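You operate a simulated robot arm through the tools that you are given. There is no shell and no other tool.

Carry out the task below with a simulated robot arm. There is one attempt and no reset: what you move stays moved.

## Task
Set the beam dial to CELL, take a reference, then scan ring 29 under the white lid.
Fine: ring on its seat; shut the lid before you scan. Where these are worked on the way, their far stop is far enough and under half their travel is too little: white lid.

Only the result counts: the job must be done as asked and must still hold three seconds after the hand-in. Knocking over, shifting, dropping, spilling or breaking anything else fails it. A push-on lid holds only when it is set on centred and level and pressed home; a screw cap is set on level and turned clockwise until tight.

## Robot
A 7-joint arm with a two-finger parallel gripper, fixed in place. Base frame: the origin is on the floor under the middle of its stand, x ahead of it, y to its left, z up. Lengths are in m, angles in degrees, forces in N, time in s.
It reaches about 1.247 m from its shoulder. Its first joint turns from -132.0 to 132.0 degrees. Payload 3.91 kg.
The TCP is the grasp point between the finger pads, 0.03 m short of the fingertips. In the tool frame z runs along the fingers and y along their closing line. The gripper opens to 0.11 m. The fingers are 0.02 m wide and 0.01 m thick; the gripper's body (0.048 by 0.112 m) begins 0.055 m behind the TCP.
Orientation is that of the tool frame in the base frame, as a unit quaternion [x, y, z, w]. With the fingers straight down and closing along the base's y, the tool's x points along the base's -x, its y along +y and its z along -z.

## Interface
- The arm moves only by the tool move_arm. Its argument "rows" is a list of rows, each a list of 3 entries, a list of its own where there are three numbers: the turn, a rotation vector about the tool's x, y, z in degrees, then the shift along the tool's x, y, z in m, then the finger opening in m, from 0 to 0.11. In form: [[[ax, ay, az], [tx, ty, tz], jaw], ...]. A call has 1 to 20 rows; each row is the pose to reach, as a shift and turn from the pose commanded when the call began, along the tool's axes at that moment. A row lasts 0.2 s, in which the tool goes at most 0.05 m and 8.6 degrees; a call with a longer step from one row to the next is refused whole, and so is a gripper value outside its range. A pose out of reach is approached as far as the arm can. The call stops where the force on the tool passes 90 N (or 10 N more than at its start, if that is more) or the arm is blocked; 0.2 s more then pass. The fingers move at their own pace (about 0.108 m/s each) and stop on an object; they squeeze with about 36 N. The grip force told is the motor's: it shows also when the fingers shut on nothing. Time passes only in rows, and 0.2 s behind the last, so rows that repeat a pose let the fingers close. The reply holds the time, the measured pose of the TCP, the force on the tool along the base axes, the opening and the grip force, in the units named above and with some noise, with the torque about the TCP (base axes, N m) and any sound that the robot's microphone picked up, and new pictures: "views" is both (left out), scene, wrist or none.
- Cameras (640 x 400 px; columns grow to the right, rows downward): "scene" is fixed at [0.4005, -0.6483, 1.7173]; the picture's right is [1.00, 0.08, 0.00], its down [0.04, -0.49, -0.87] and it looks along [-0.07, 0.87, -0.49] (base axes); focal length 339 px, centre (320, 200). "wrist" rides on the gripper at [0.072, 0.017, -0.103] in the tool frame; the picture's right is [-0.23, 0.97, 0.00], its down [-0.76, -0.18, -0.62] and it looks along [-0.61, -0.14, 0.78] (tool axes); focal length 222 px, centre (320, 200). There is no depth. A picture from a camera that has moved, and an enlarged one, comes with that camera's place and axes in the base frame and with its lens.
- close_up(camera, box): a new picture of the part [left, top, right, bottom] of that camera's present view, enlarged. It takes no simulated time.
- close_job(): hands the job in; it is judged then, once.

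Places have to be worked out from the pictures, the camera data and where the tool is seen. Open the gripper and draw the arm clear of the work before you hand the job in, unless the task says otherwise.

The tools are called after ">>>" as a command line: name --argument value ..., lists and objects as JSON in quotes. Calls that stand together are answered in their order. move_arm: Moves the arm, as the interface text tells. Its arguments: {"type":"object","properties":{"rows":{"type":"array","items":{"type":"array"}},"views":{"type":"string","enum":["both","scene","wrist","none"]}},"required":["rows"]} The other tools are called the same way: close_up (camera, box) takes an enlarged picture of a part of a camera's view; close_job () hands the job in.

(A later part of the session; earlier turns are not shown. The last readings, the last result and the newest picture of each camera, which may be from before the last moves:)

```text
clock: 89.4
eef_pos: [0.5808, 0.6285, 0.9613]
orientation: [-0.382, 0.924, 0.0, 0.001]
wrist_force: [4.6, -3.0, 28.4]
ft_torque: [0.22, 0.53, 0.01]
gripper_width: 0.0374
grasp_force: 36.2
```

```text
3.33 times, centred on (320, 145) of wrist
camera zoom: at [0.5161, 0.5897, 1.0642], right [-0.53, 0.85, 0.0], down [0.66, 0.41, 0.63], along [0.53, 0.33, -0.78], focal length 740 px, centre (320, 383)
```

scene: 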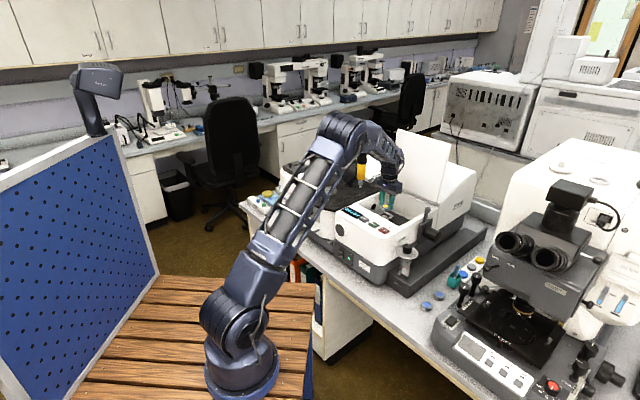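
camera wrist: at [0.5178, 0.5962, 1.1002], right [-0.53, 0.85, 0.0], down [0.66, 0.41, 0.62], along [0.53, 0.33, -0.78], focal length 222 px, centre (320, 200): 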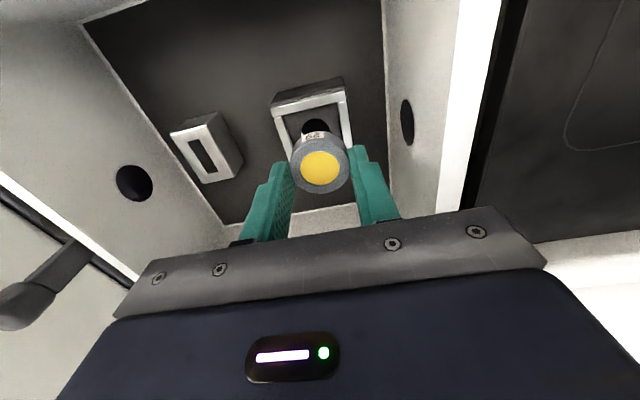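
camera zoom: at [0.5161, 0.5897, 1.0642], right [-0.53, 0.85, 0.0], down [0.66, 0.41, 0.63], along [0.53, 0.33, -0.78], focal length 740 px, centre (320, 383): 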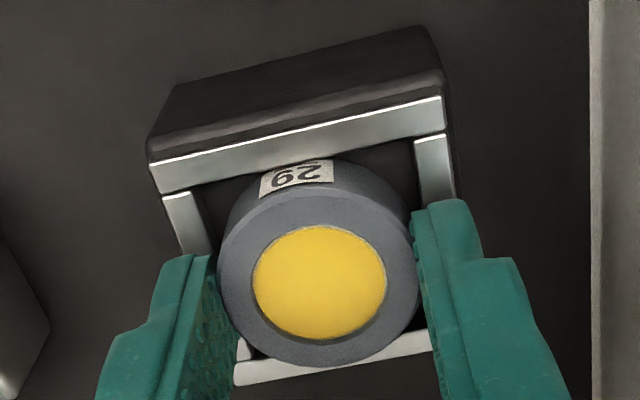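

Contact is the left fingertip on the side bar (tips at frame-top height); the ring is already 5 mm inside the frame. Raise 1.5 mm, release the ring so it settles, then lift clear.

>>> move_arm --rows '[[[0, 0, 0], [0, 0, -0.002], 0.02], [[0, 0, 0], [0, 0, -0.002], 0.02], [[0, 0, 0], [0, 0, -0.002], 0.05], [[0, 0, 0], [0, 0, -0.002], 0.06], [[0, 0, 0], [0, 0, -0.012], 0.06], [[0, 0, 0], [0, 0, -0.04], 0.06], [[0, 0, 0], [0, 0, -0.08], 0.06], [[0, 0, 0], [0.0, 0, -0.12], 0.06], [[0, 0, 0], [0.0, 0, -0.12], 0.06]]'

>>> close_up --camera "wrist" --box '[270, 50, 370, 140]'

>>> close_up --camera "scene" --box '[380, 200, 410, 225]'

```text
clock: 91.4
eef_pos: [0.5821, 0.6282, 1.0761]
orientation: [-0.382, 0.924, -0.001, 0.0]
wrist_force: [0.3, -0.4, 0.3]
ft_torque: [0.03, 0.01, -0.01]
gripper_width: 0.06
grasp_force: 0.0
camera wrist: at [0.5182, 0.5906, 1.1796], right [-0.53, 0.85, 0.0], down [0.66, 0.41, 0.62], along [0.53, 0.33, -0.78], focal length 222 px, centre (320, 200)
```

scene: 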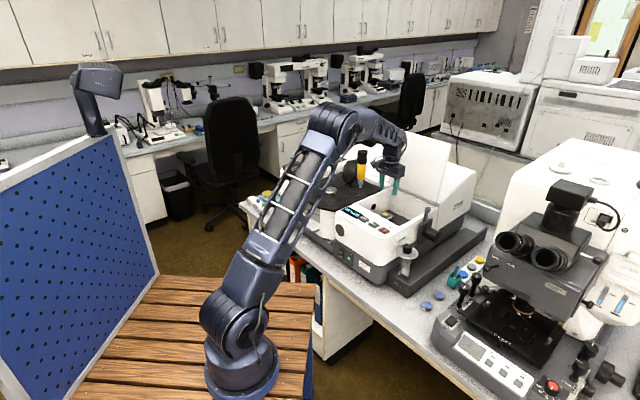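
wrist: 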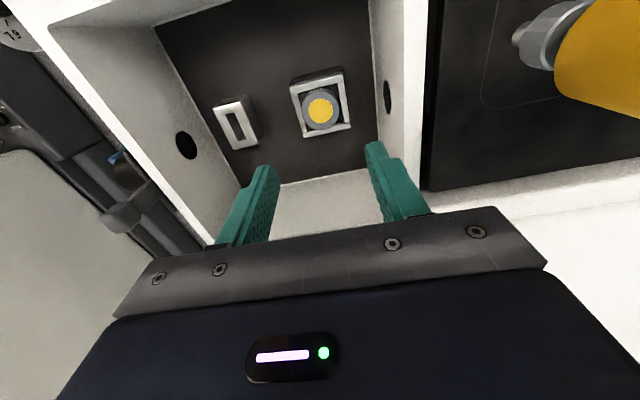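

```text
4.44 times, centred on (320, 95) of wrist
camera zoom: at [0.5182, 0.5906, 1.1796], right [-0.53, 0.85, 0.0], down [0.66, 0.41, 0.62], along [0.53, 0.33, -0.78], focal length 987 px, centre (320, 667)
```

zoom: 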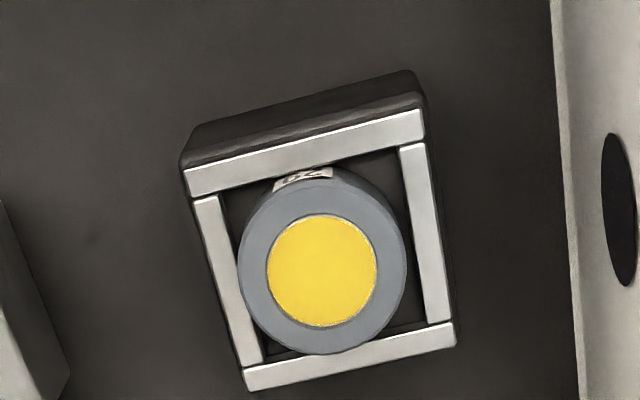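

```text
16.00 times, centred on (395, 212) of scene
camera zoom: at [0.4005, -0.6483, 1.7173], right [1.0, 0.08, 0.0], down [0.04, -0.49, -0.87], along [-0.07, 0.87, -0.49], focal length 5425 px, centre (-880, 0)
```

zoom: 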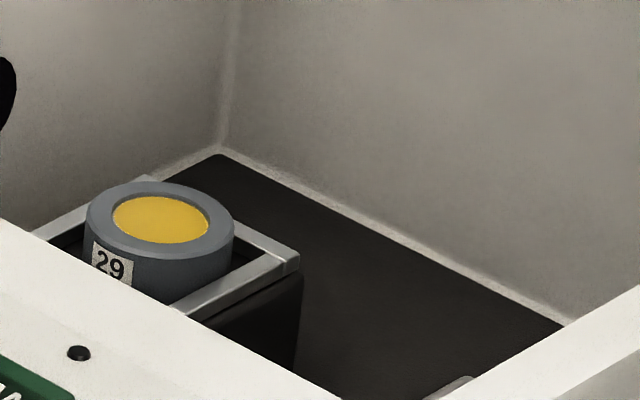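

The ring sits level inside the frame on its seat. Next is the lid: I'll straddle its top edge with the fingers and lower it under control. First raise the hand out and turn it 90° so it closes in the lid's swing plane.

>>> move_arm --rows '[[[0, 0, 0], [0, 0, -0.045], 0.06], [[0, 0, 0], [0, 0, -0.09], 0.06], [[0, 0, 0], [0, 0, -0.13], 0.06], [[0, 0, 8.2], [0.0051, -0.0034, -0.144], 0.07], [[0, 0, 16.4], [0.0101, -0.0068, -0.158], 0.08], [[0, 0, 24.6], [0.0152, -0.0103, -0.172], 0.09], [[0, 0, 32.8], [0.0203, -0.0137, -0.186], 0.09], [[0, 0, 41], [0.0253, -0.0171, -0.2], 0.09], [[0, 0, 49.2], [0.0304, -0.0205, -0.214], 0.09], [[0, 0, 57.4], [0.0354, -0.0239, -0.228], 0.09], [[0, 0, 65.6], [0.0405, -0.0273, -0.242], 0.09], [[0, 0, 73.8], [0.0456, -0.0308, -0.256], 0.09], [[0, 0, 82], [0.0506, -0.0342, -0.27], 0.09], [[0, 0, 90], [0.0557, -0.0376, -0.284], 0.09], [[0, 0, 90], [0.0557, -0.0376, -0.284], 0.09]]'

>>> close_up --camera "scene" --box '[340, 110, 480, 230]'

```text
clock: 94.6
eef_pos: [0.5662, 0.5622, 1.3637]
orientation: [0.384, 0.923, 0.0, 0.001]
wrist_force: [-1.1, 0.2, 0.6]
ft_torque: [0.0, -0.02, -0.02]
gripper_width: 0.0899
grasp_force: 0.0
camera wrist: at [0.5262, 0.6254, 1.4667], right [0.85, 0.53, 0.0], down [0.41, -0.66, 0.63], along [0.33, -0.53, -0.78], focal length 222 px, centre (320, 200)
```

scene: 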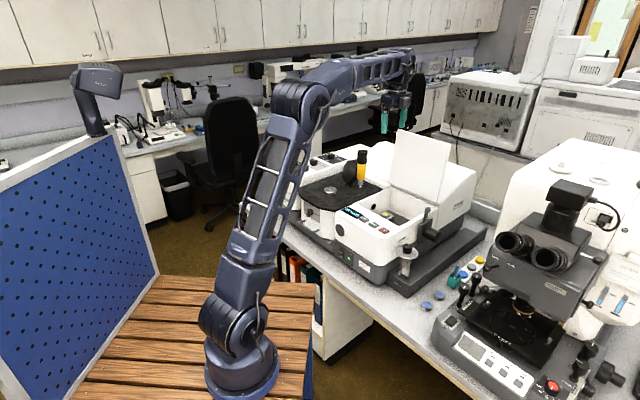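
wrist: 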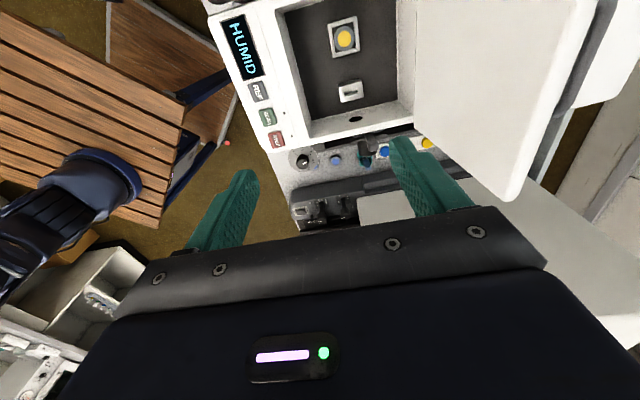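

```text
3.33 times, centred on (410, 170) of scene
camera zoom: at [0.4005, -0.6483, 1.7173], right [1.0, 0.08, 0.0], down [0.04, -0.49, -0.87], along [-0.07, 0.87, -0.49], focal length 1130 px, centre (20, 300)
```

zoom: 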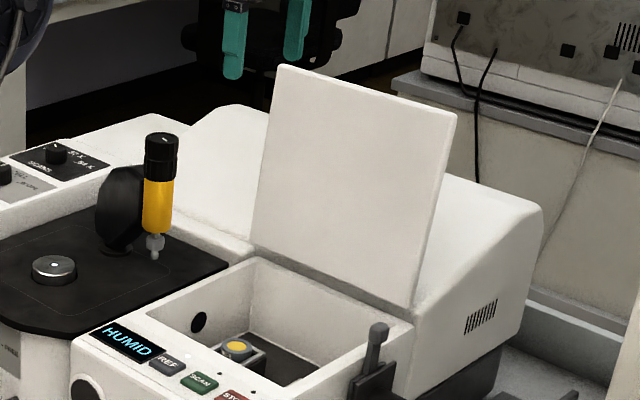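

The display now reads HUMID (lid has been open a while), so I should close it soon and see that it clears. I'll tilt the hand and move to just above and in front of the lid's top edge.

>>> move_arm --rows '[[[-7, 0, 0], [0, 0.031, 0.004], 0.09], [[-14, 0, 0], [0, 0.062, 0.01], 0.09], [[-21, 0, 0], [0, 0.093, 0.018], 0.09], [[-28, 0, 0], [0, 0.124, 0.026], 0.09], [[-35, 0, 0], [0, 0.154, 0.034], 0.09], [[-35, 0, 0], [0, 0.154, 0.034], 0.09]]'

>>> close_up --camera "scene" --box '[370, 90, 480, 180]'

```text
clock: 96.0
eef_pos: [0.6754, 0.6724, 1.3264]
orientation: [0.365, 0.881, 0.278, 0.117]
wrist_force: [0.1, -0.7, 0.2]
ft_torque: [-0.02, -0.02, 0.02]
gripper_width: 0.0898
grasp_force: 0.0
camera wrist: at [0.5917, 0.6915, 1.4204], right [0.72, 0.4, 0.56], down [0.18, -0.89, 0.41], along [0.67, -0.2, -0.72], focal length 222 px, centre (320, 200)
```

scene: 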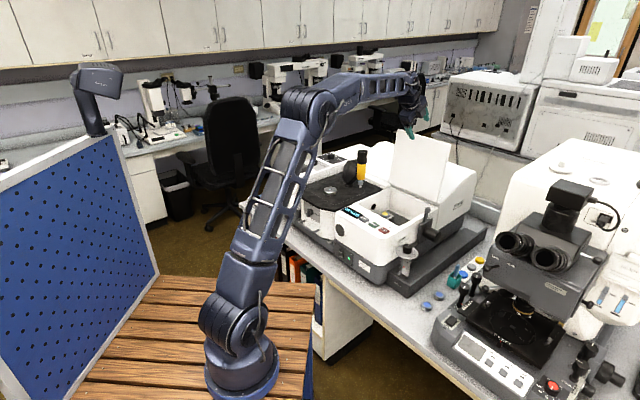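
wrist: 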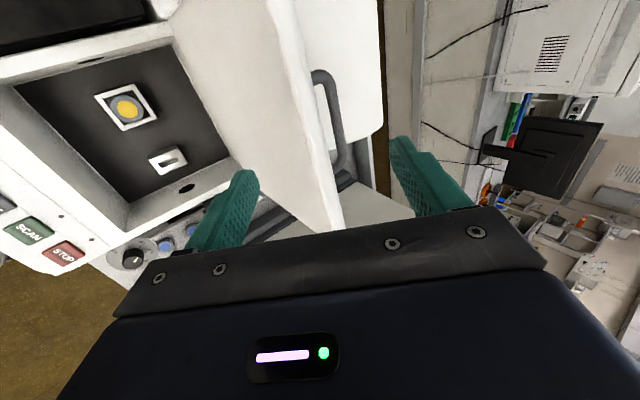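

```text
4.44 times, centred on (425, 135) of scene
camera zoom: at [0.4005, -0.6483, 1.7173], right [1.0, 0.08, 0.0], down [0.04, -0.49, -0.87], along [-0.07, 0.87, -0.49], focal length 1507 px, centre (-147, 489)
```

zoom: 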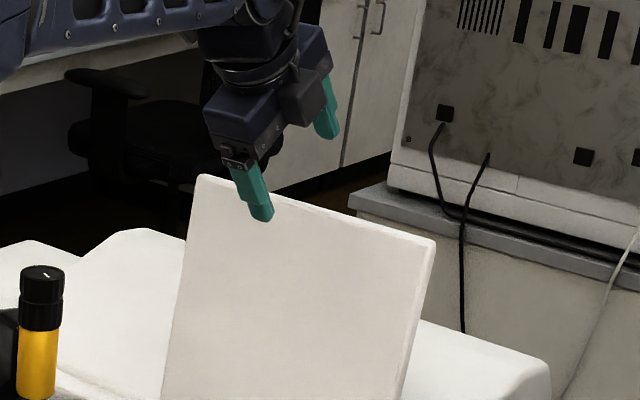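

The lid's top edge lies between the two fingers as planned. Insert along the finger axis so the fingers straddle it.

>>> move_arm --rows '[[[0, 0, 0], [0, 0, 0.02], 0.09], [[0, 0, 0], [0, 0, 0.042], 0.09], [[0, 0, 0], [0, 0, 0.062], 0.09], [[0, 0, 0], [0, 0, 0.062], 0.09]]'

>>> close_up --camera "wrist" --box '[180, 60, 480, 240]'

>>> close_up --camera "scene" --box '[370, 90, 480, 180]'

```text
clock: 97.0
eef_pos: [0.7005, 0.6982, 1.2783]
orientation: [0.365, 0.881, 0.278, 0.117]
wrist_force: [-1.0, 0.0, 1.0]
ft_torque: [-0.02, 0.0, 0.02]
gripper_width: 0.0902
grasp_force: 0.1
camera wrist: at [0.6171, 0.7183, 1.3725], right [0.72, 0.4, 0.56], down [0.18, -0.89, 0.41], along [0.67, -0.2, -0.72], focal length 222 px, centre (320, 200)
```

scene: 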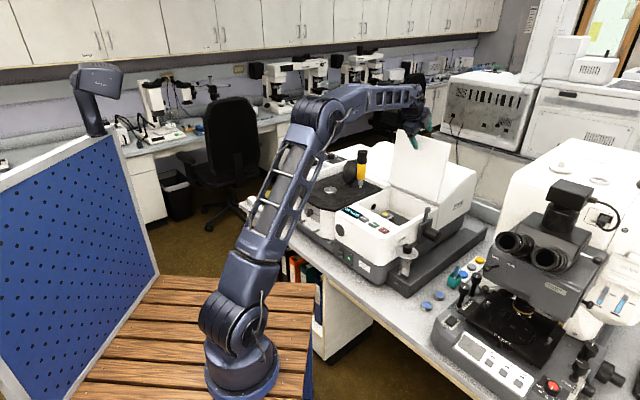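
wrist: 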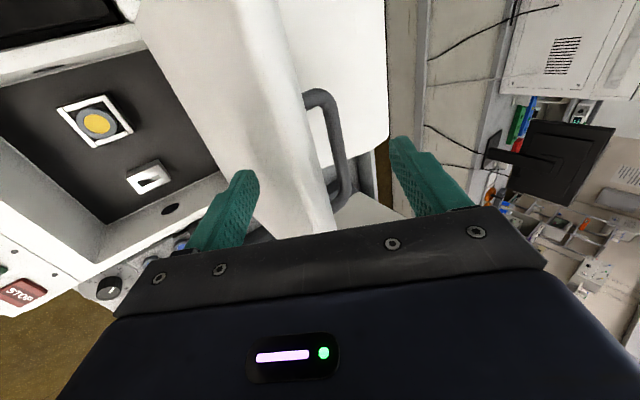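

```text
2.13 times, centred on (330, 150) of wrist
camera zoom: at [0.6171, 0.7183, 1.3725], right [0.72, 0.4, 0.56], down [0.18, -0.89, 0.41], along [0.67, -0.2, -0.72], focal length 474 px, centre (299, 307)
```

zoom: 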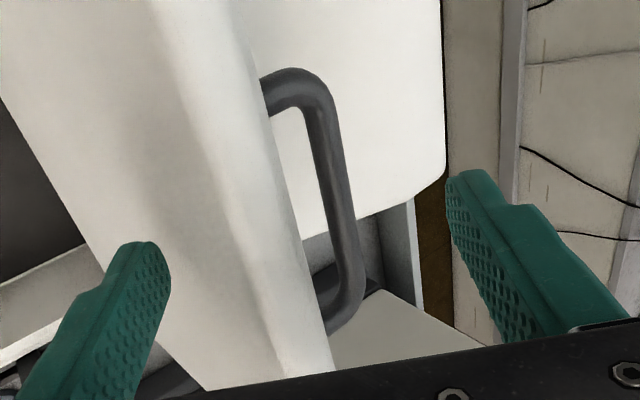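

```text
4.44 times, centred on (425, 135) of scene
camera zoom: at [0.4005, -0.6483, 1.7173], right [1.0, 0.08, 0.0], down [0.04, -0.49, -0.87], along [-0.07, 0.87, -0.49], focal length 1507 px, centre (-147, 489)
```

zoom: 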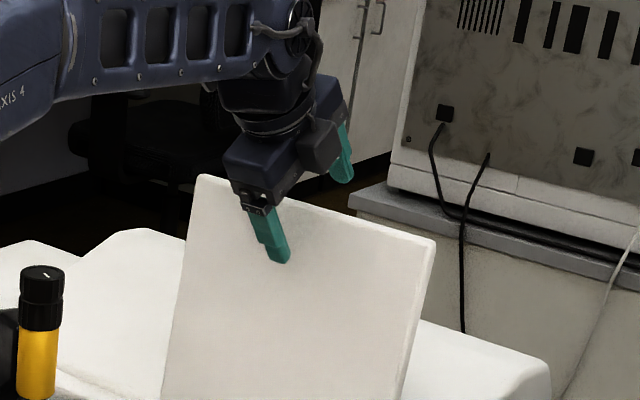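

The fingers straddle the edge, but the rear tip is only just behind it. I'll shift slightly lower/forward and narrow the opening so both fingers overlap the lid by about 2 cm.

>>> move_arm --rows '[[[0, 0, 0], [0, -0.0167, 0.0082], 0.09], [[0, 0, 0], [0, -0.0167, 0.0082], 0.08], [[0, 0, 0], [0, -0.0167, 0.0082], 0.07], [[0, 0, 0], [0, -0.0167, 0.0082], 0.07]]'

>>> close_up --camera "wrist" --box '[180, 60, 480, 240]'

>>> close_up --camera "scene" --box '[370, 100, 470, 180]'

```text
clock: 98.0
eef_pos: [0.6934, 0.6927, 1.2634]
orientation: [0.365, 0.881, 0.278, 0.116]
wrist_force: [0.4, 0.2, -0.5]
ft_torque: [0.0, 0.02, -0.03]
gripper_width: 0.0698
grasp_force: 0.1
camera wrist: at [0.6092, 0.7129, 1.3569], right [0.72, 0.4, 0.56], down [0.18, -0.89, 0.41], along [0.67, -0.2, -0.72], focal length 222 px, centre (320, 200)
```

scene: 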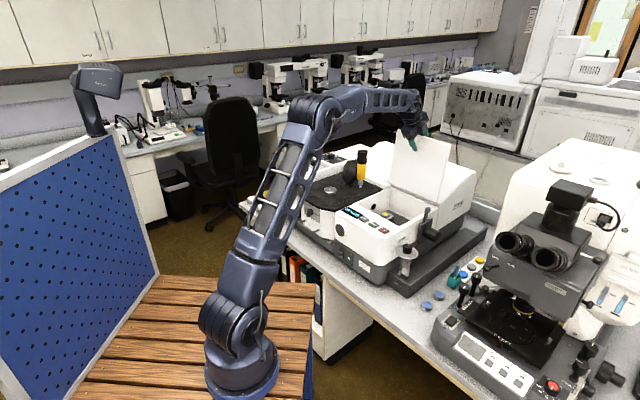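
wrist: 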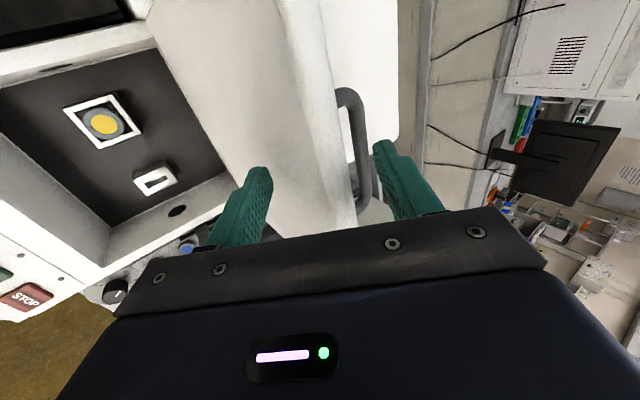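

```text
2.13 times, centred on (330, 150) of wrist
camera zoom: at [0.6092, 0.7129, 1.3569], right [0.72, 0.4, 0.56], down [0.18, -0.89, 0.41], along [0.67, -0.2, -0.72], focal length 474 px, centre (299, 307)
```

zoom: 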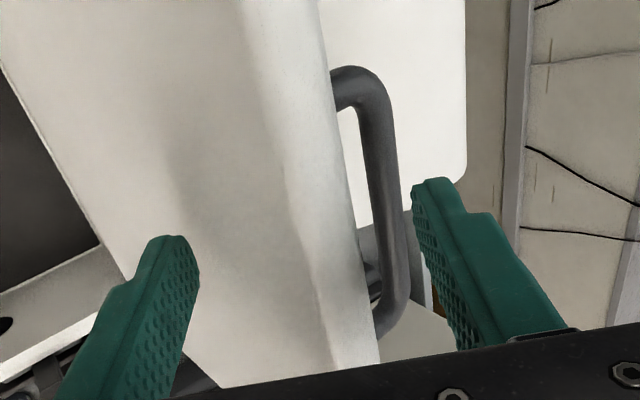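

```text
5.00 times, centred on (420, 140) of scene
camera zoom: at [0.4005, -0.6483, 1.7173], right [1.0, 0.08, 0.0], down [0.04, -0.49, -0.87], along [-0.07, 0.87, -0.49], focal length 1695 px, centre (-180, 500)
```

zoom: 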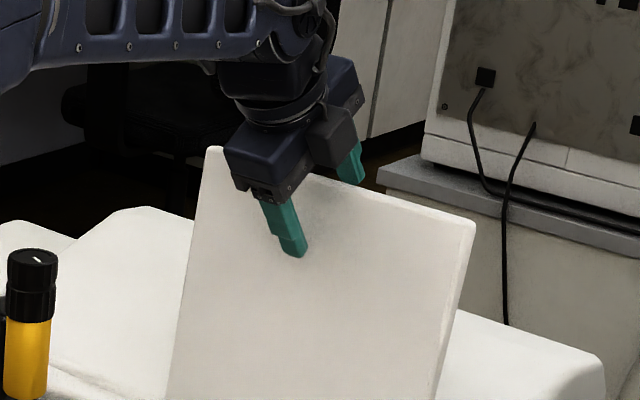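

Good overlap on both sides. Now pull the lid gently forward past its balance point; the front finger will catch it.

>>> move_arm --rows '[[[0, 0, 0], [0, -0.009, -0.0063], 0.07], [[0, 0, 0], [0, -0.018, -0.0126], 0.07], [[0, 0, 0], [0, -0.0246, -0.0172], 0.07], [[0, 0, 0], [0, -0.0311, -0.0218], 0.07], [[0, 0, 0], [0, -0.0311, -0.0218], 0.07]]'

>>> close_up --camera "wrist" --box '[180, 60, 480, 240]'

>>> close_up --camera "scene" --box '[370, 100, 470, 180]'

```text
clock: 99.2
eef_pos: [0.6672, 0.6642, 1.2631]
orientation: [0.365, 0.881, 0.277, 0.117]
wrist_force: [1.0, 1.4, 2.2]
ft_torque: [0.04, -0.01, -0.04]
gripper_width: 0.0709
grasp_force: 0.8
camera wrist: at [0.5839, 0.6835, 1.3567], right [0.72, 0.4, 0.56], down [0.18, -0.89, 0.41], along [0.67, -0.2, -0.72], focal length 222 px, centre (320, 200)
```

scene: 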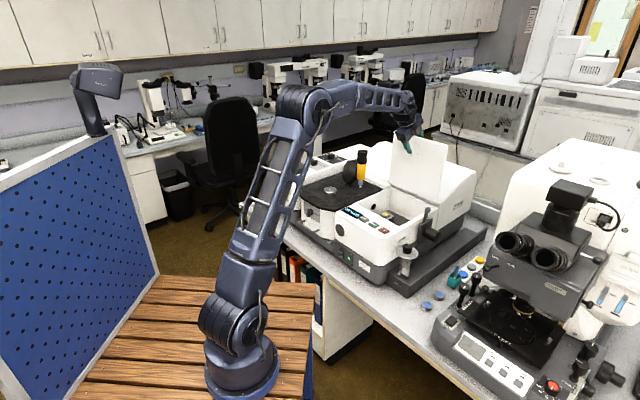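
wrist: 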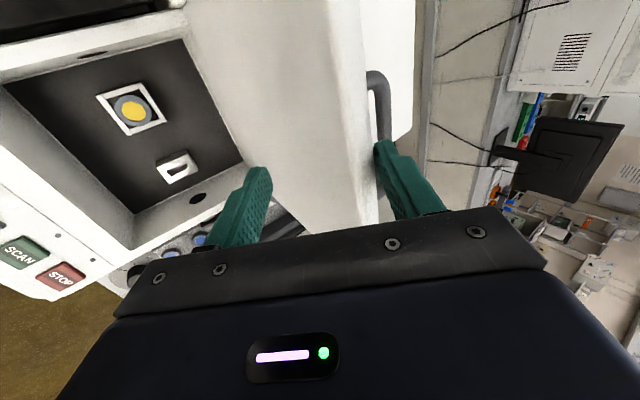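

```text
2.13 times, centred on (330, 150) of wrist
camera zoom: at [0.5839, 0.6835, 1.3567], right [0.72, 0.4, 0.56], down [0.18, -0.89, 0.41], along [0.67, -0.2, -0.72], focal length 474 px, centre (299, 307)
```

zoom: 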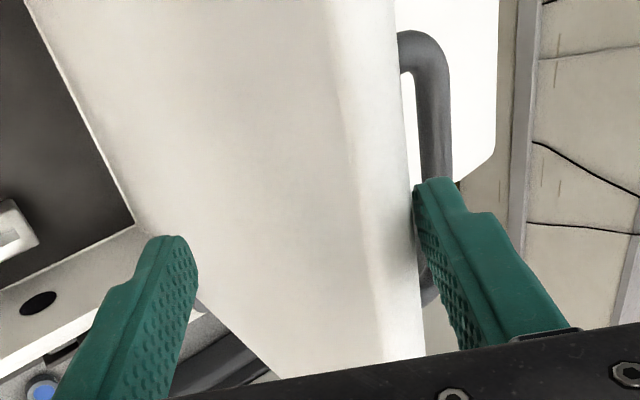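

```text
5.00 times, centred on (420, 140) of scene
camera zoom: at [0.4005, -0.6483, 1.7173], right [1.0, 0.08, 0.0], down [0.04, -0.49, -0.87], along [-0.07, 0.87, -0.49], focal length 1695 px, centre (-180, 500)
```

zoom: 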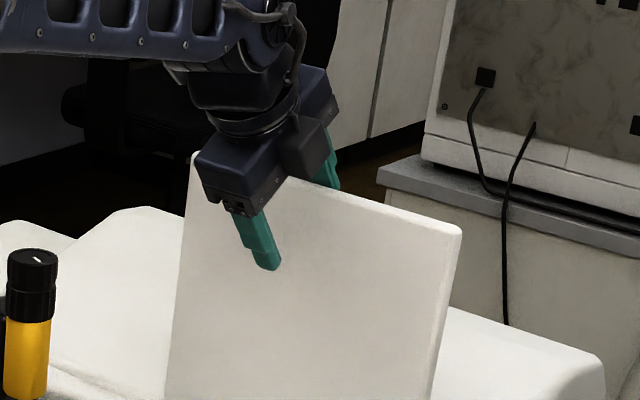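

The rear finger is pulling the lid (about 2 N). Continue another 2–3 cm so that it passes balance and settles onto the front finger.

>>> move_arm --rows '[[[0, 0, 0], [0, -0.0082, -0.0057], 0.07], [[0, 0, 0], [0, -0.0164, -0.0115], 0.07], [[0, 0, 0], [0, -0.0221, -0.0155], 0.07], [[0, 0, 0], [0, -0.0221, -0.0155], 0.07]]'

>>> close_up --camera "wrist" --box '[180, 60, 480, 240]'

>>> close_up --camera "scene" --box '[370, 100, 470, 180]'

```text
clock: 100.2
eef_pos: [0.6475, 0.6437, 1.2614]
orientation: [0.365, 0.881, 0.277, 0.117]
wrist_force: [-0.2, 0.8, 1.3]
ft_torque: [0.04, 0.0, -0.02]
gripper_width: 0.0702
grasp_force: 0.3
camera wrist: at [0.5646, 0.6641, 1.3559], right [0.72, 0.4, 0.56], down [0.18, -0.89, 0.41], along [0.67, -0.2, -0.72], focal length 222 px, centre (320, 200)
```

scene: 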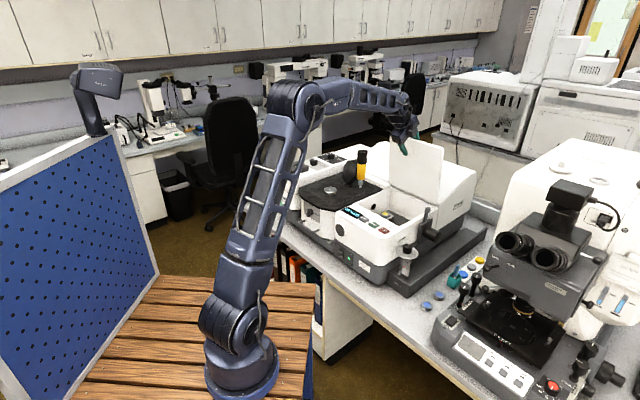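
wrist: 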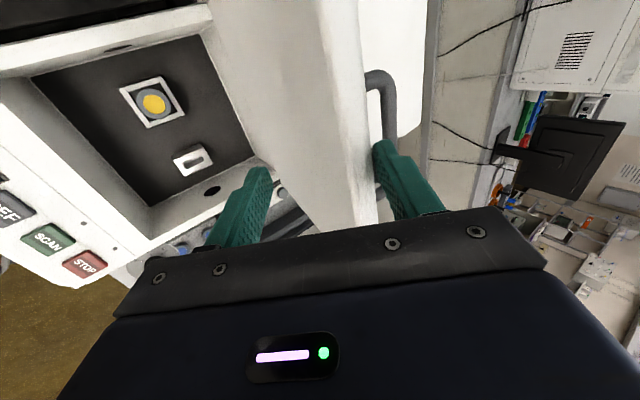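

```text
2.13 times, centred on (330, 150) of wrist
camera zoom: at [0.5646, 0.6641, 1.3559], right [0.72, 0.4, 0.56], down [0.18, -0.89, 0.41], along [0.67, -0.2, -0.72], focal length 474 px, centre (299, 307)
```

zoom: 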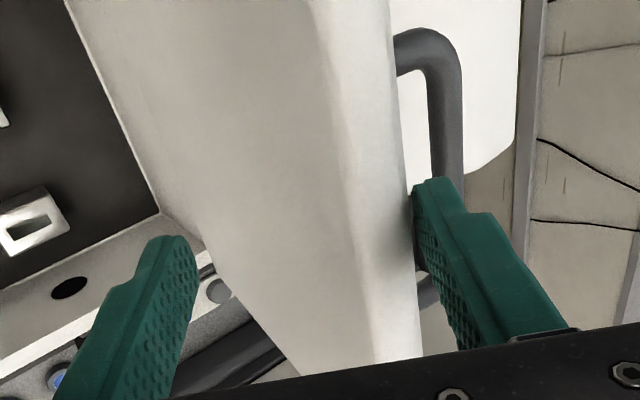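

```text
5.00 times, centred on (420, 140) of scene
camera zoom: at [0.4005, -0.6483, 1.7173], right [1.0, 0.08, 0.0], down [0.04, -0.49, -0.87], along [-0.07, 0.87, -0.49], focal length 1695 px, centre (-180, 500)
```

zoom: 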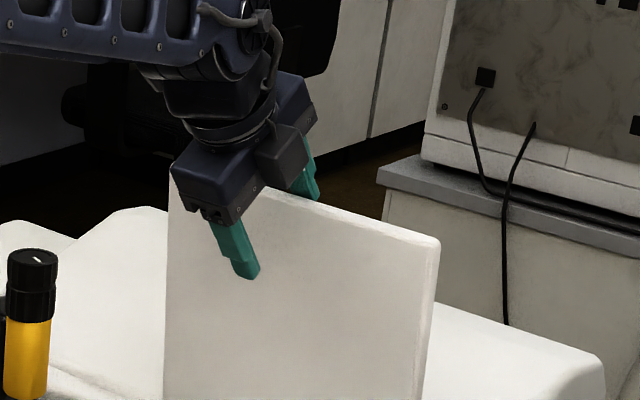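

The lid is following smoothly (≈80°, near zero force). I'll narrow the opening to 5 cm and keep lowering along the arc to about 65°.

>>> move_arm --rows '[[[0, 0, 0], [0, -0.002, -0.0069], 0.06], [[0, 0, 0], [0, -0.0115, -0.01], 0.05], [[0, 0, 0], [0, -0.0213, -0.0132], 0.05], [[0, 0, 0], [0, -0.0314, -0.0153], 0.05], [[0, 0, 0], [0, -0.0415, -0.0175], 0.05], [[0, 0, 0], [0, -0.0415, -0.0175], 0.05]]'

>>> close_up --camera "wrist" --box '[180, 60, 480, 240]'

>>> close_up --camera "scene" --box '[350, 120, 450, 200]'

```text
clock: 101.6
eef_pos: [0.6191, 0.6128, 1.2542]
orientation: [0.365, 0.881, 0.278, 0.117]
wrist_force: [-1.3, -0.4, -0.7]
ft_torque: [-0.04, -0.01, 0.05]
gripper_width: 0.0507
grasp_force: 0.4
camera wrist: at [0.5351, 0.6339, 1.3478], right [0.72, 0.4, 0.56], down [0.18, -0.89, 0.41], along [0.67, -0.2, -0.72], focal length 222 px, centre (320, 200)
```

scene: 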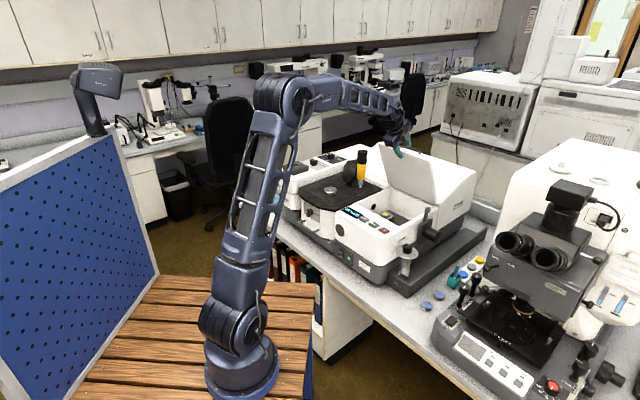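
wrist: 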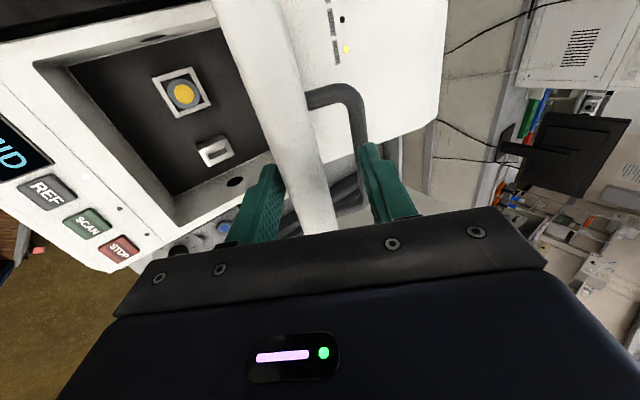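

```text
2.13 times, centred on (330, 150) of wrist
camera zoom: at [0.5351, 0.6339, 1.3478], right [0.72, 0.4, 0.56], down [0.18, -0.89, 0.41], along [0.67, -0.2, -0.72], focal length 474 px, centre (299, 307)
```

zoom: 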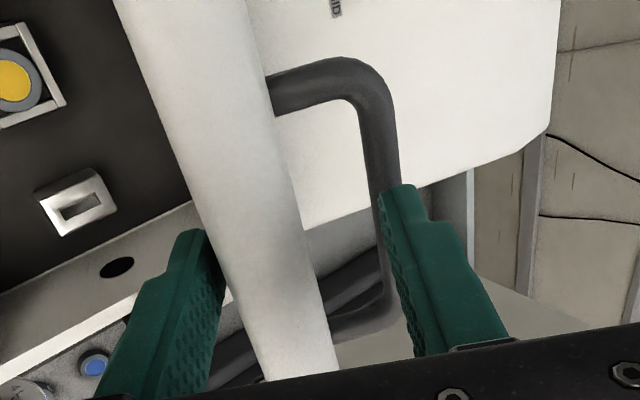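

```text
5.00 times, centred on (400, 160) of scene
camera zoom: at [0.4005, -0.6483, 1.7173], right [1.0, 0.08, 0.0], down [0.04, -0.49, -0.87], along [-0.07, 0.87, -0.49], focal length 1695 px, centre (-80, 400)
```

zoom: 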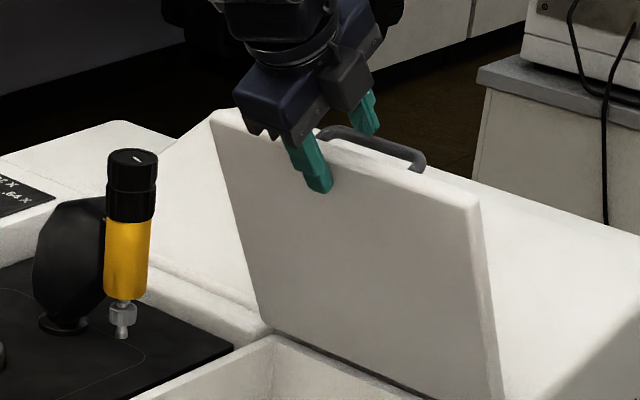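

The lid now rests on the front finger at about 62°. I'll go to 55°, where hand and lid are parallel, and close the gripper on the lid's edge.

>>> move_arm --rows '[[[0, 0, 0], [0, -0.0145, -0.0002], 0.05], [[0, 0, 0], [0, -0.0291, -0.0004], 0.05], [[0, 0, 0], [0, -0.0366, -0.0004], 0.035], [[0, 0, 0], [0, -0.0441, -0.0003], 0.02], [[0, 0, 0], [0, -0.0441, -0.0003], 0.0], [[0, 0, 0], [0, -0.0441, -0.0003], 0.0]]'

>>> close_up --camera "wrist" --box '[180, 60, 480, 240]'

>>> close_up --camera "scene" --box '[340, 130, 440, 210]'

```text
clock: 103.0
eef_pos: [0.5917, 0.5876, 1.2273]
orientation: [0.366, 0.881, 0.277, 0.117]
wrist_force: [0.5, -6.6, -5.4]
ft_torque: [-1.08, 0.7, -0.14]
gripper_width: 0.0261
grasp_force: 45.0
camera wrist: at [0.5086, 0.6085, 1.321], right [0.72, 0.4, 0.56], down [0.18, -0.89, 0.41], along [0.67, -0.2, -0.72], focal length 222 px, centre (320, 200)
```

scene: 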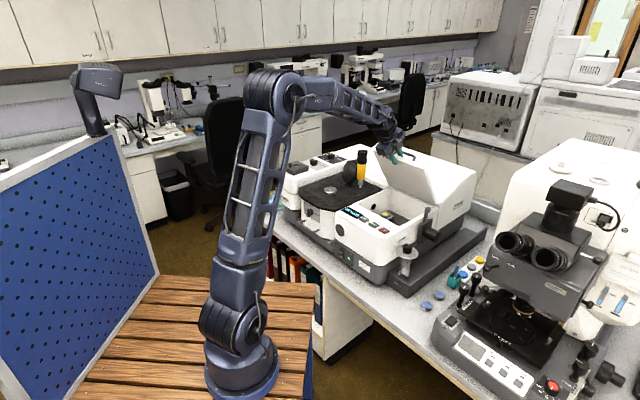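
wrist: 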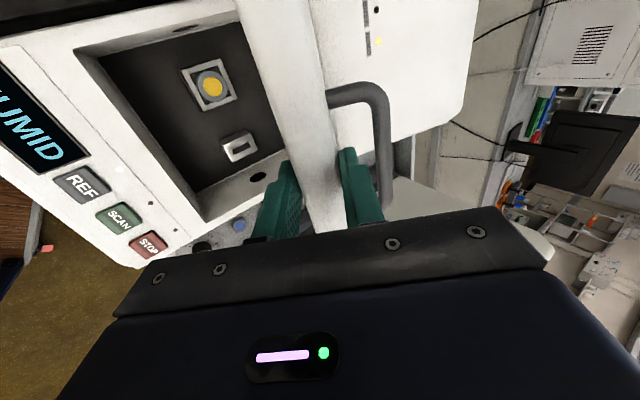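

```text
2.13 times, centred on (330, 150) of wrist
camera zoom: at [0.5086, 0.6085, 1.321], right [0.72, 0.4, 0.56], down [0.18, -0.89, 0.41], along [0.67, -0.2, -0.72], focal length 474 px, centre (299, 307)
```

zoom: 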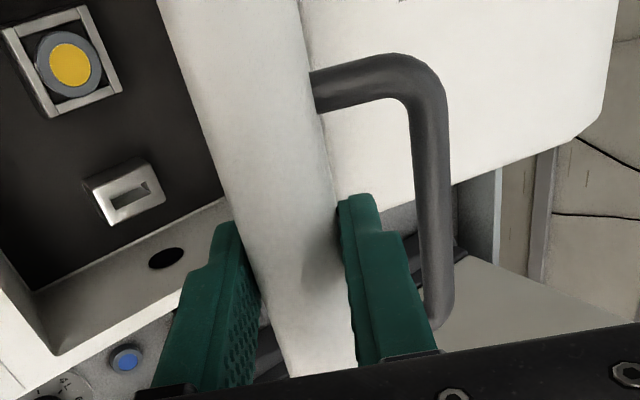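

```text
5.00 times, centred on (390, 170) of scene
camera zoom: at [0.4005, -0.6483, 1.7173], right [1.0, 0.08, 0.0], down [0.04, -0.49, -0.87], along [-0.07, 0.87, -0.49], focal length 1695 px, centre (-30, 350)
```

zoom: 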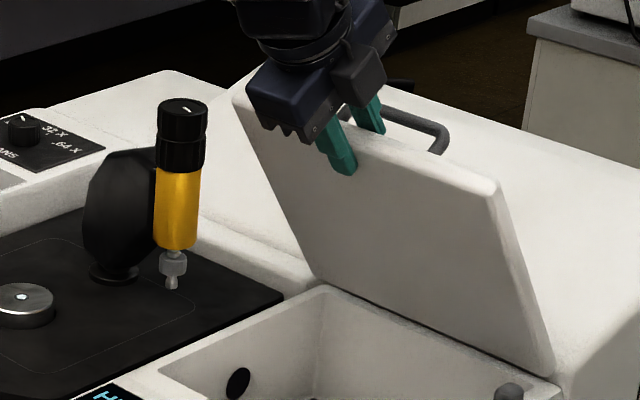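

The lid's edge is firmly gripped (26 mm). Now lower it along the hinge arc with the hand turning along, first to 40°.

>>> move_arm --rows '[[[-2.5, 0, 0], [0, -0.0108, 0.0007], 0.0], [[-5, 0, 0], [0, -0.0216, 0.0015], 0.0], [[-7.5, 0, 0], [0, -0.0323, 0.0031], 0.0], [[-10, 0, 0], [0, -0.0429, 0.0048], 0.0], [[-12.5, 0, 0], [0, -0.0535, 0.0074], 0.0], [[-15, 0, 0], [0, -0.064, 0.0102], 0.0], [[-15, 0, 0], [0, -0.064, 0.0102], 0.0]]'

>>> close_up --camera "scene" --box '[340, 130, 440, 210]'

```text
clock: 104.6
eef_pos: [0.5585, 0.5548, 1.1826]
orientation: [0.347, 0.837, 0.39, 0.163]
wrist_force: [8.8, 8.3, -18.3]
ft_torque: [-0.96, 0.47, -0.34]
gripper_width: 0.0259
grasp_force: 44.8
camera wrist: at [0.4588, 0.5587, 1.2616], right [0.6, 0.28, 0.75], down [0.12, -0.96, 0.27], along [0.79, -0.07, -0.61], focal length 222 px, centre (320, 200)
```

scene: 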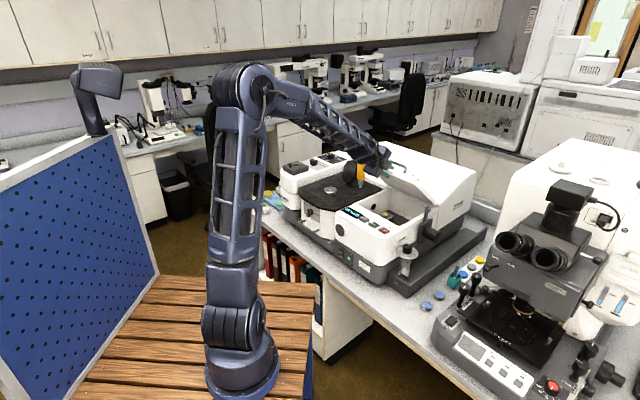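
wrist: 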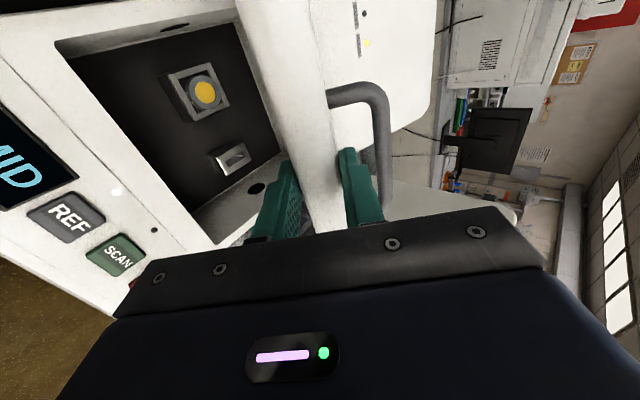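

```text
5.00 times, centred on (390, 170) of scene
camera zoom: at [0.4005, -0.6483, 1.7173], right [1.0, 0.08, 0.0], down [0.04, -0.49, -0.87], along [-0.07, 0.87, -0.49], focal length 1695 px, centre (-30, 350)
```

zoom: 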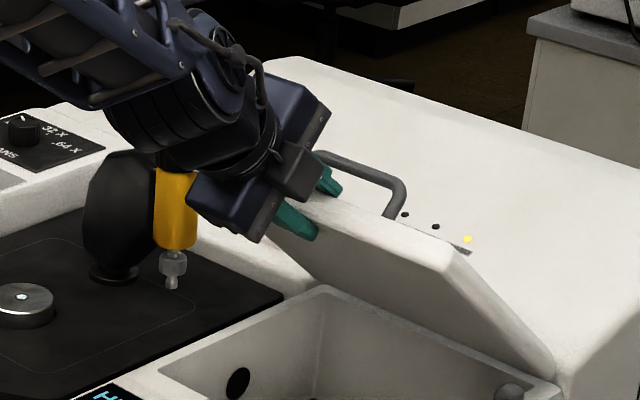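

Forces are modest. Continue lowering to about 20°.

>>> move_arm --rows '[[[-2.5, 0, 0], [0, -0.0108, 0.0012], 0.0], [[-5, 0, 0], [0, -0.0216, 0.0022], 0.0], [[-7.5, 0, 0], [0, -0.0323, 0.0037], 0.0], [[-10, 0, 0], [0, -0.043, 0.0056], 0.0], [[-12.5, 0, 0], [0, -0.0535, 0.0081], 0.0], [[-15, 0, 0], [0, -0.064, 0.0108], 0.0], [[-17.5, 0, 0], [0, -0.0742, 0.0142], 0.0], [[-20, 0, 0], [0, -0.0844, 0.018], 0.0], [[-20, 0, 0], [0, -0.0844, 0.018], 0.0]]'

>>> close_up --camera "scene" --box '[320, 150, 430, 235]'

```text
clock: 106.6
eef_pos: [0.5296, 0.5264, 1.1061]
orientation: [0.313, 0.757, 0.53, 0.221]
wrist_force: [-13.0, -16.7, 0.1]
ft_torque: [-0.9, 0.68, -0.37]
gripper_width: 0.026
grasp_force: 44.9
camera wrist: at [0.4139, 0.514, 1.1575], right [0.39, 0.08, 0.92], down [0.08, -1.0, 0.05], along [0.92, 0.05, -0.4], focal length 222 px, centre (320, 200)
```

scene: 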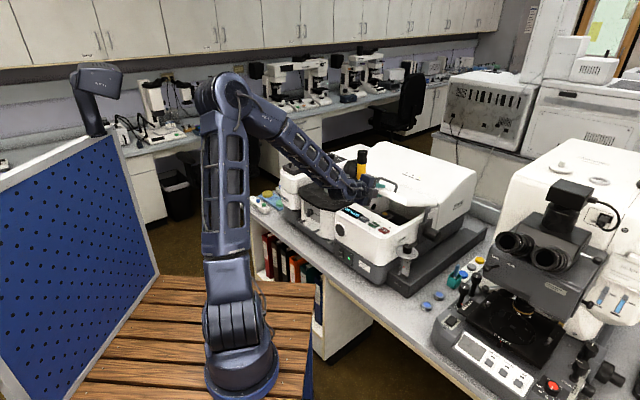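
wrist: 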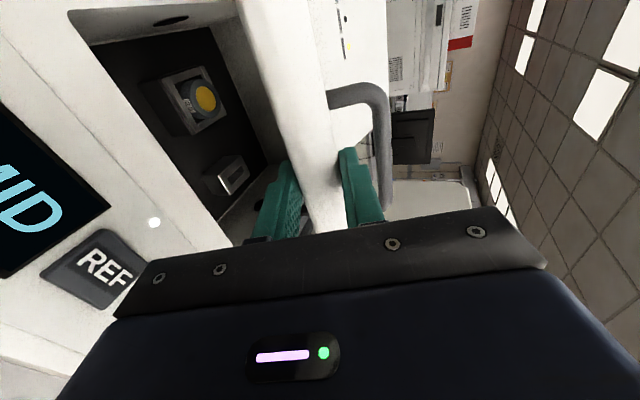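

```text
4.71 times, centred on (375, 192) of scene
camera zoom: at [0.4005, -0.6483, 1.7173], right [1.0, 0.08, 0.0], down [0.04, -0.49, -0.87], along [-0.07, 0.87, -0.49], focal length 1596 px, centre (61, 235)
```

zoom: 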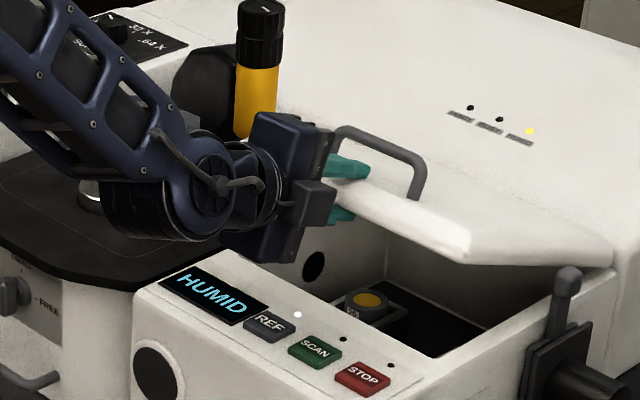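

Lid is at about 20°. Lower to 15°, then ease the grip so the lid simply rests on the lower finger.

>>> move_arm --rows '[[[-2.5, 0, 0], [0, -0.0108, 0.0003], 0.0], [[-5, 0, 0], [0, -0.0216, 0.001], 0.0], [[-5, 0, 0], [0, -0.0216, 0.001], 0.0], [[-5, 0, 0], [0, -0.0216, 0.001], 0.034], [[-5, 0, 0], [0, -0.0216, 0.001], 0.034]]'

>>> close_up --camera "scene" --box '[320, 150, 430, 235]'

>>> close_up --camera "wrist" --box '[200, 60, 440, 240]'

```text
clock: 107.8
eef_pos: [0.5259, 0.5208, 1.0864]
orientation: [0.305, 0.732, 0.562, 0.234]
wrist_force: [0.5, 0.3, -2.5]
ft_torque: [-0.05, 0.08, 0.0]
gripper_width: 0.0355
grasp_force: 1.1
camera wrist: at [0.4072, 0.5062, 1.129], right [0.34, 0.02, 0.94], down [0.08, -1.0, -0.01], along [0.94, 0.08, -0.34], focal length 222 px, centre (320, 200)
```

scene: 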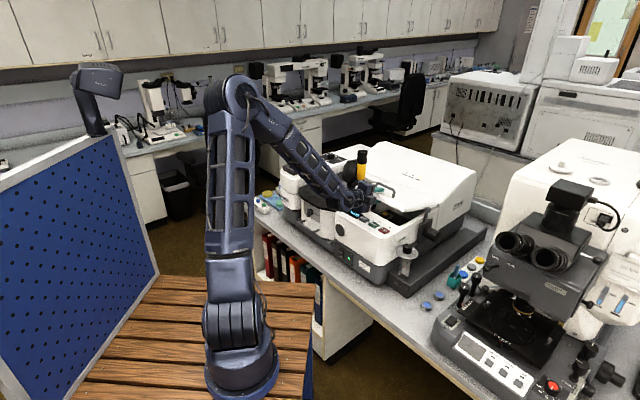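
wrist: 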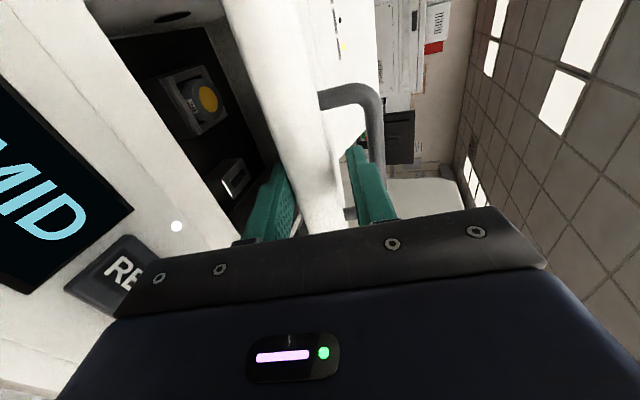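

```text
4.71 times, centred on (375, 192) of scene
camera zoom: at [0.4005, -0.6483, 1.7173], right [1.0, 0.08, 0.0], down [0.04, -0.49, -0.87], along [-0.07, 0.87, -0.49], focal length 1596 px, centre (61, 235)
```

zoom: 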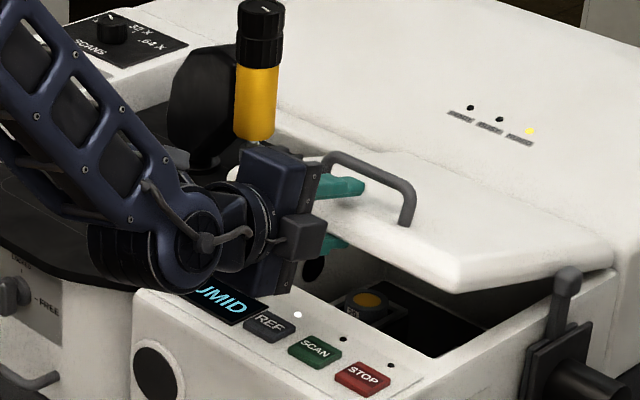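

```text
2.22 times, centred on (320, 150) of wrist
camera zoom: at [0.4072, 0.5062, 1.129], right [0.34, 0.02, 0.94], down [0.08, -1.0, -0.01], along [0.94, 0.08, -0.34], focal length 494 px, centre (320, 311)
```

zoom: 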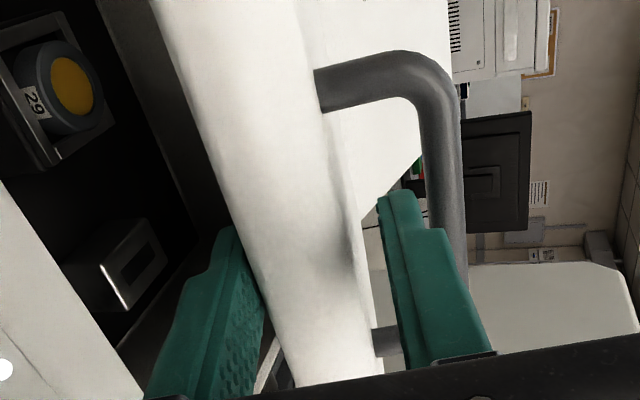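

The lid rests on the lower finger. Now slide out slightly past the handle, open fully while keeping the lower finger in place (so the hand's body rises clear of the buttons).

>>> move_arm --rows '[[[0, 0, 0], [0, 0, -0.007], 0.035], [[0, 0, 0], [0, 0, -0.013], 0.035], [[0, 0, 0], [0, 0.0125, -0.013], 0.06], [[0, 0, 0], [0, 0.025, -0.013], 0.085], [[0, 0, 0], [0, 0.037, -0.013], 0.11], [[0, 0, 0], [0, 0.037, -0.013], 0.11]]'

>>> close_up --camera "scene" --box '[320, 150, 430, 235]'

>>> close_up --camera "wrist" --box '[180, 60, 460, 250]'

```text
clock: 109.2
eef_pos: [0.5237, 0.5184, 1.1237]
orientation: [0.303, 0.733, 0.562, 0.235]
wrist_force: [0.8, -0.3, -2.8]
ft_torque: [-0.05, 0.01, -0.03]
gripper_width: 0.1101
grasp_force: 0.1
camera wrist: at [0.405, 0.5034, 1.1666], right [0.34, 0.02, 0.94], down [0.08, -1.0, -0.01], along [0.94, 0.08, -0.34], focal length 222 px, centre (320, 200)
```

scene: 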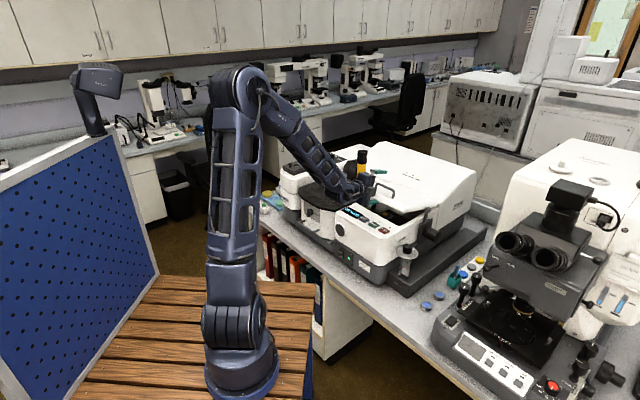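
wrist: 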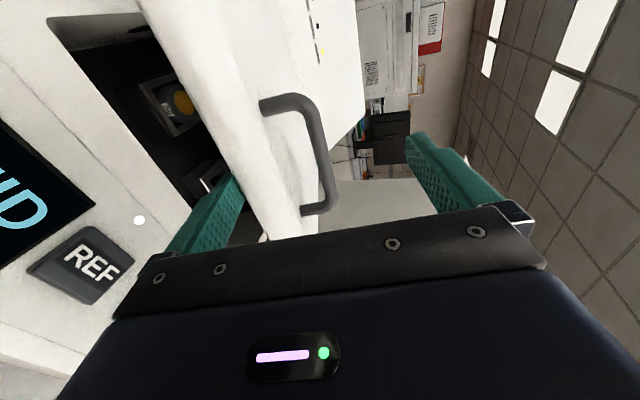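

```text
4.71 times, centred on (375, 192) of scene
camera zoom: at [0.4005, -0.6483, 1.7173], right [1.0, 0.08, 0.0], down [0.04, -0.49, -0.87], along [-0.07, 0.87, -0.49], focal length 1596 px, centre (61, 235)
```

zoom: 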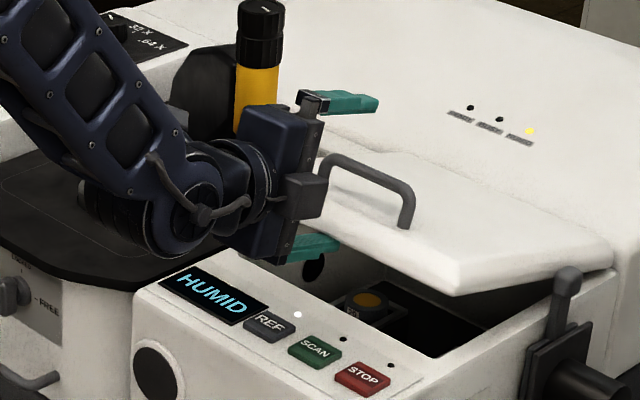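

```text
2.11 times, centred on (320, 155) of wrist
camera zoom: at [0.405, 0.5034, 1.1666], right [0.34, 0.02, 0.94], down [0.08, -1.0, -0.01], along [0.94, 0.08, -0.34], focal length 468 px, centre (320, 295)
```

zoom: 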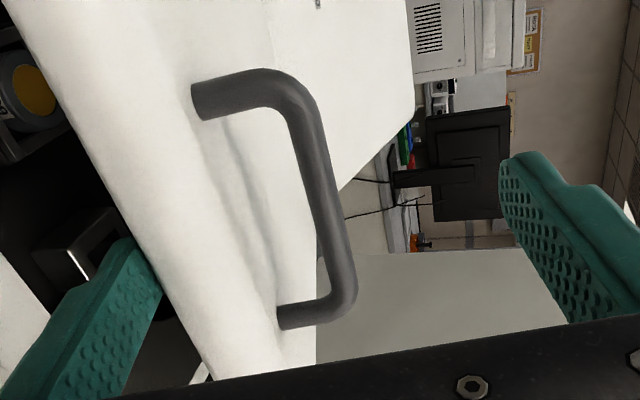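

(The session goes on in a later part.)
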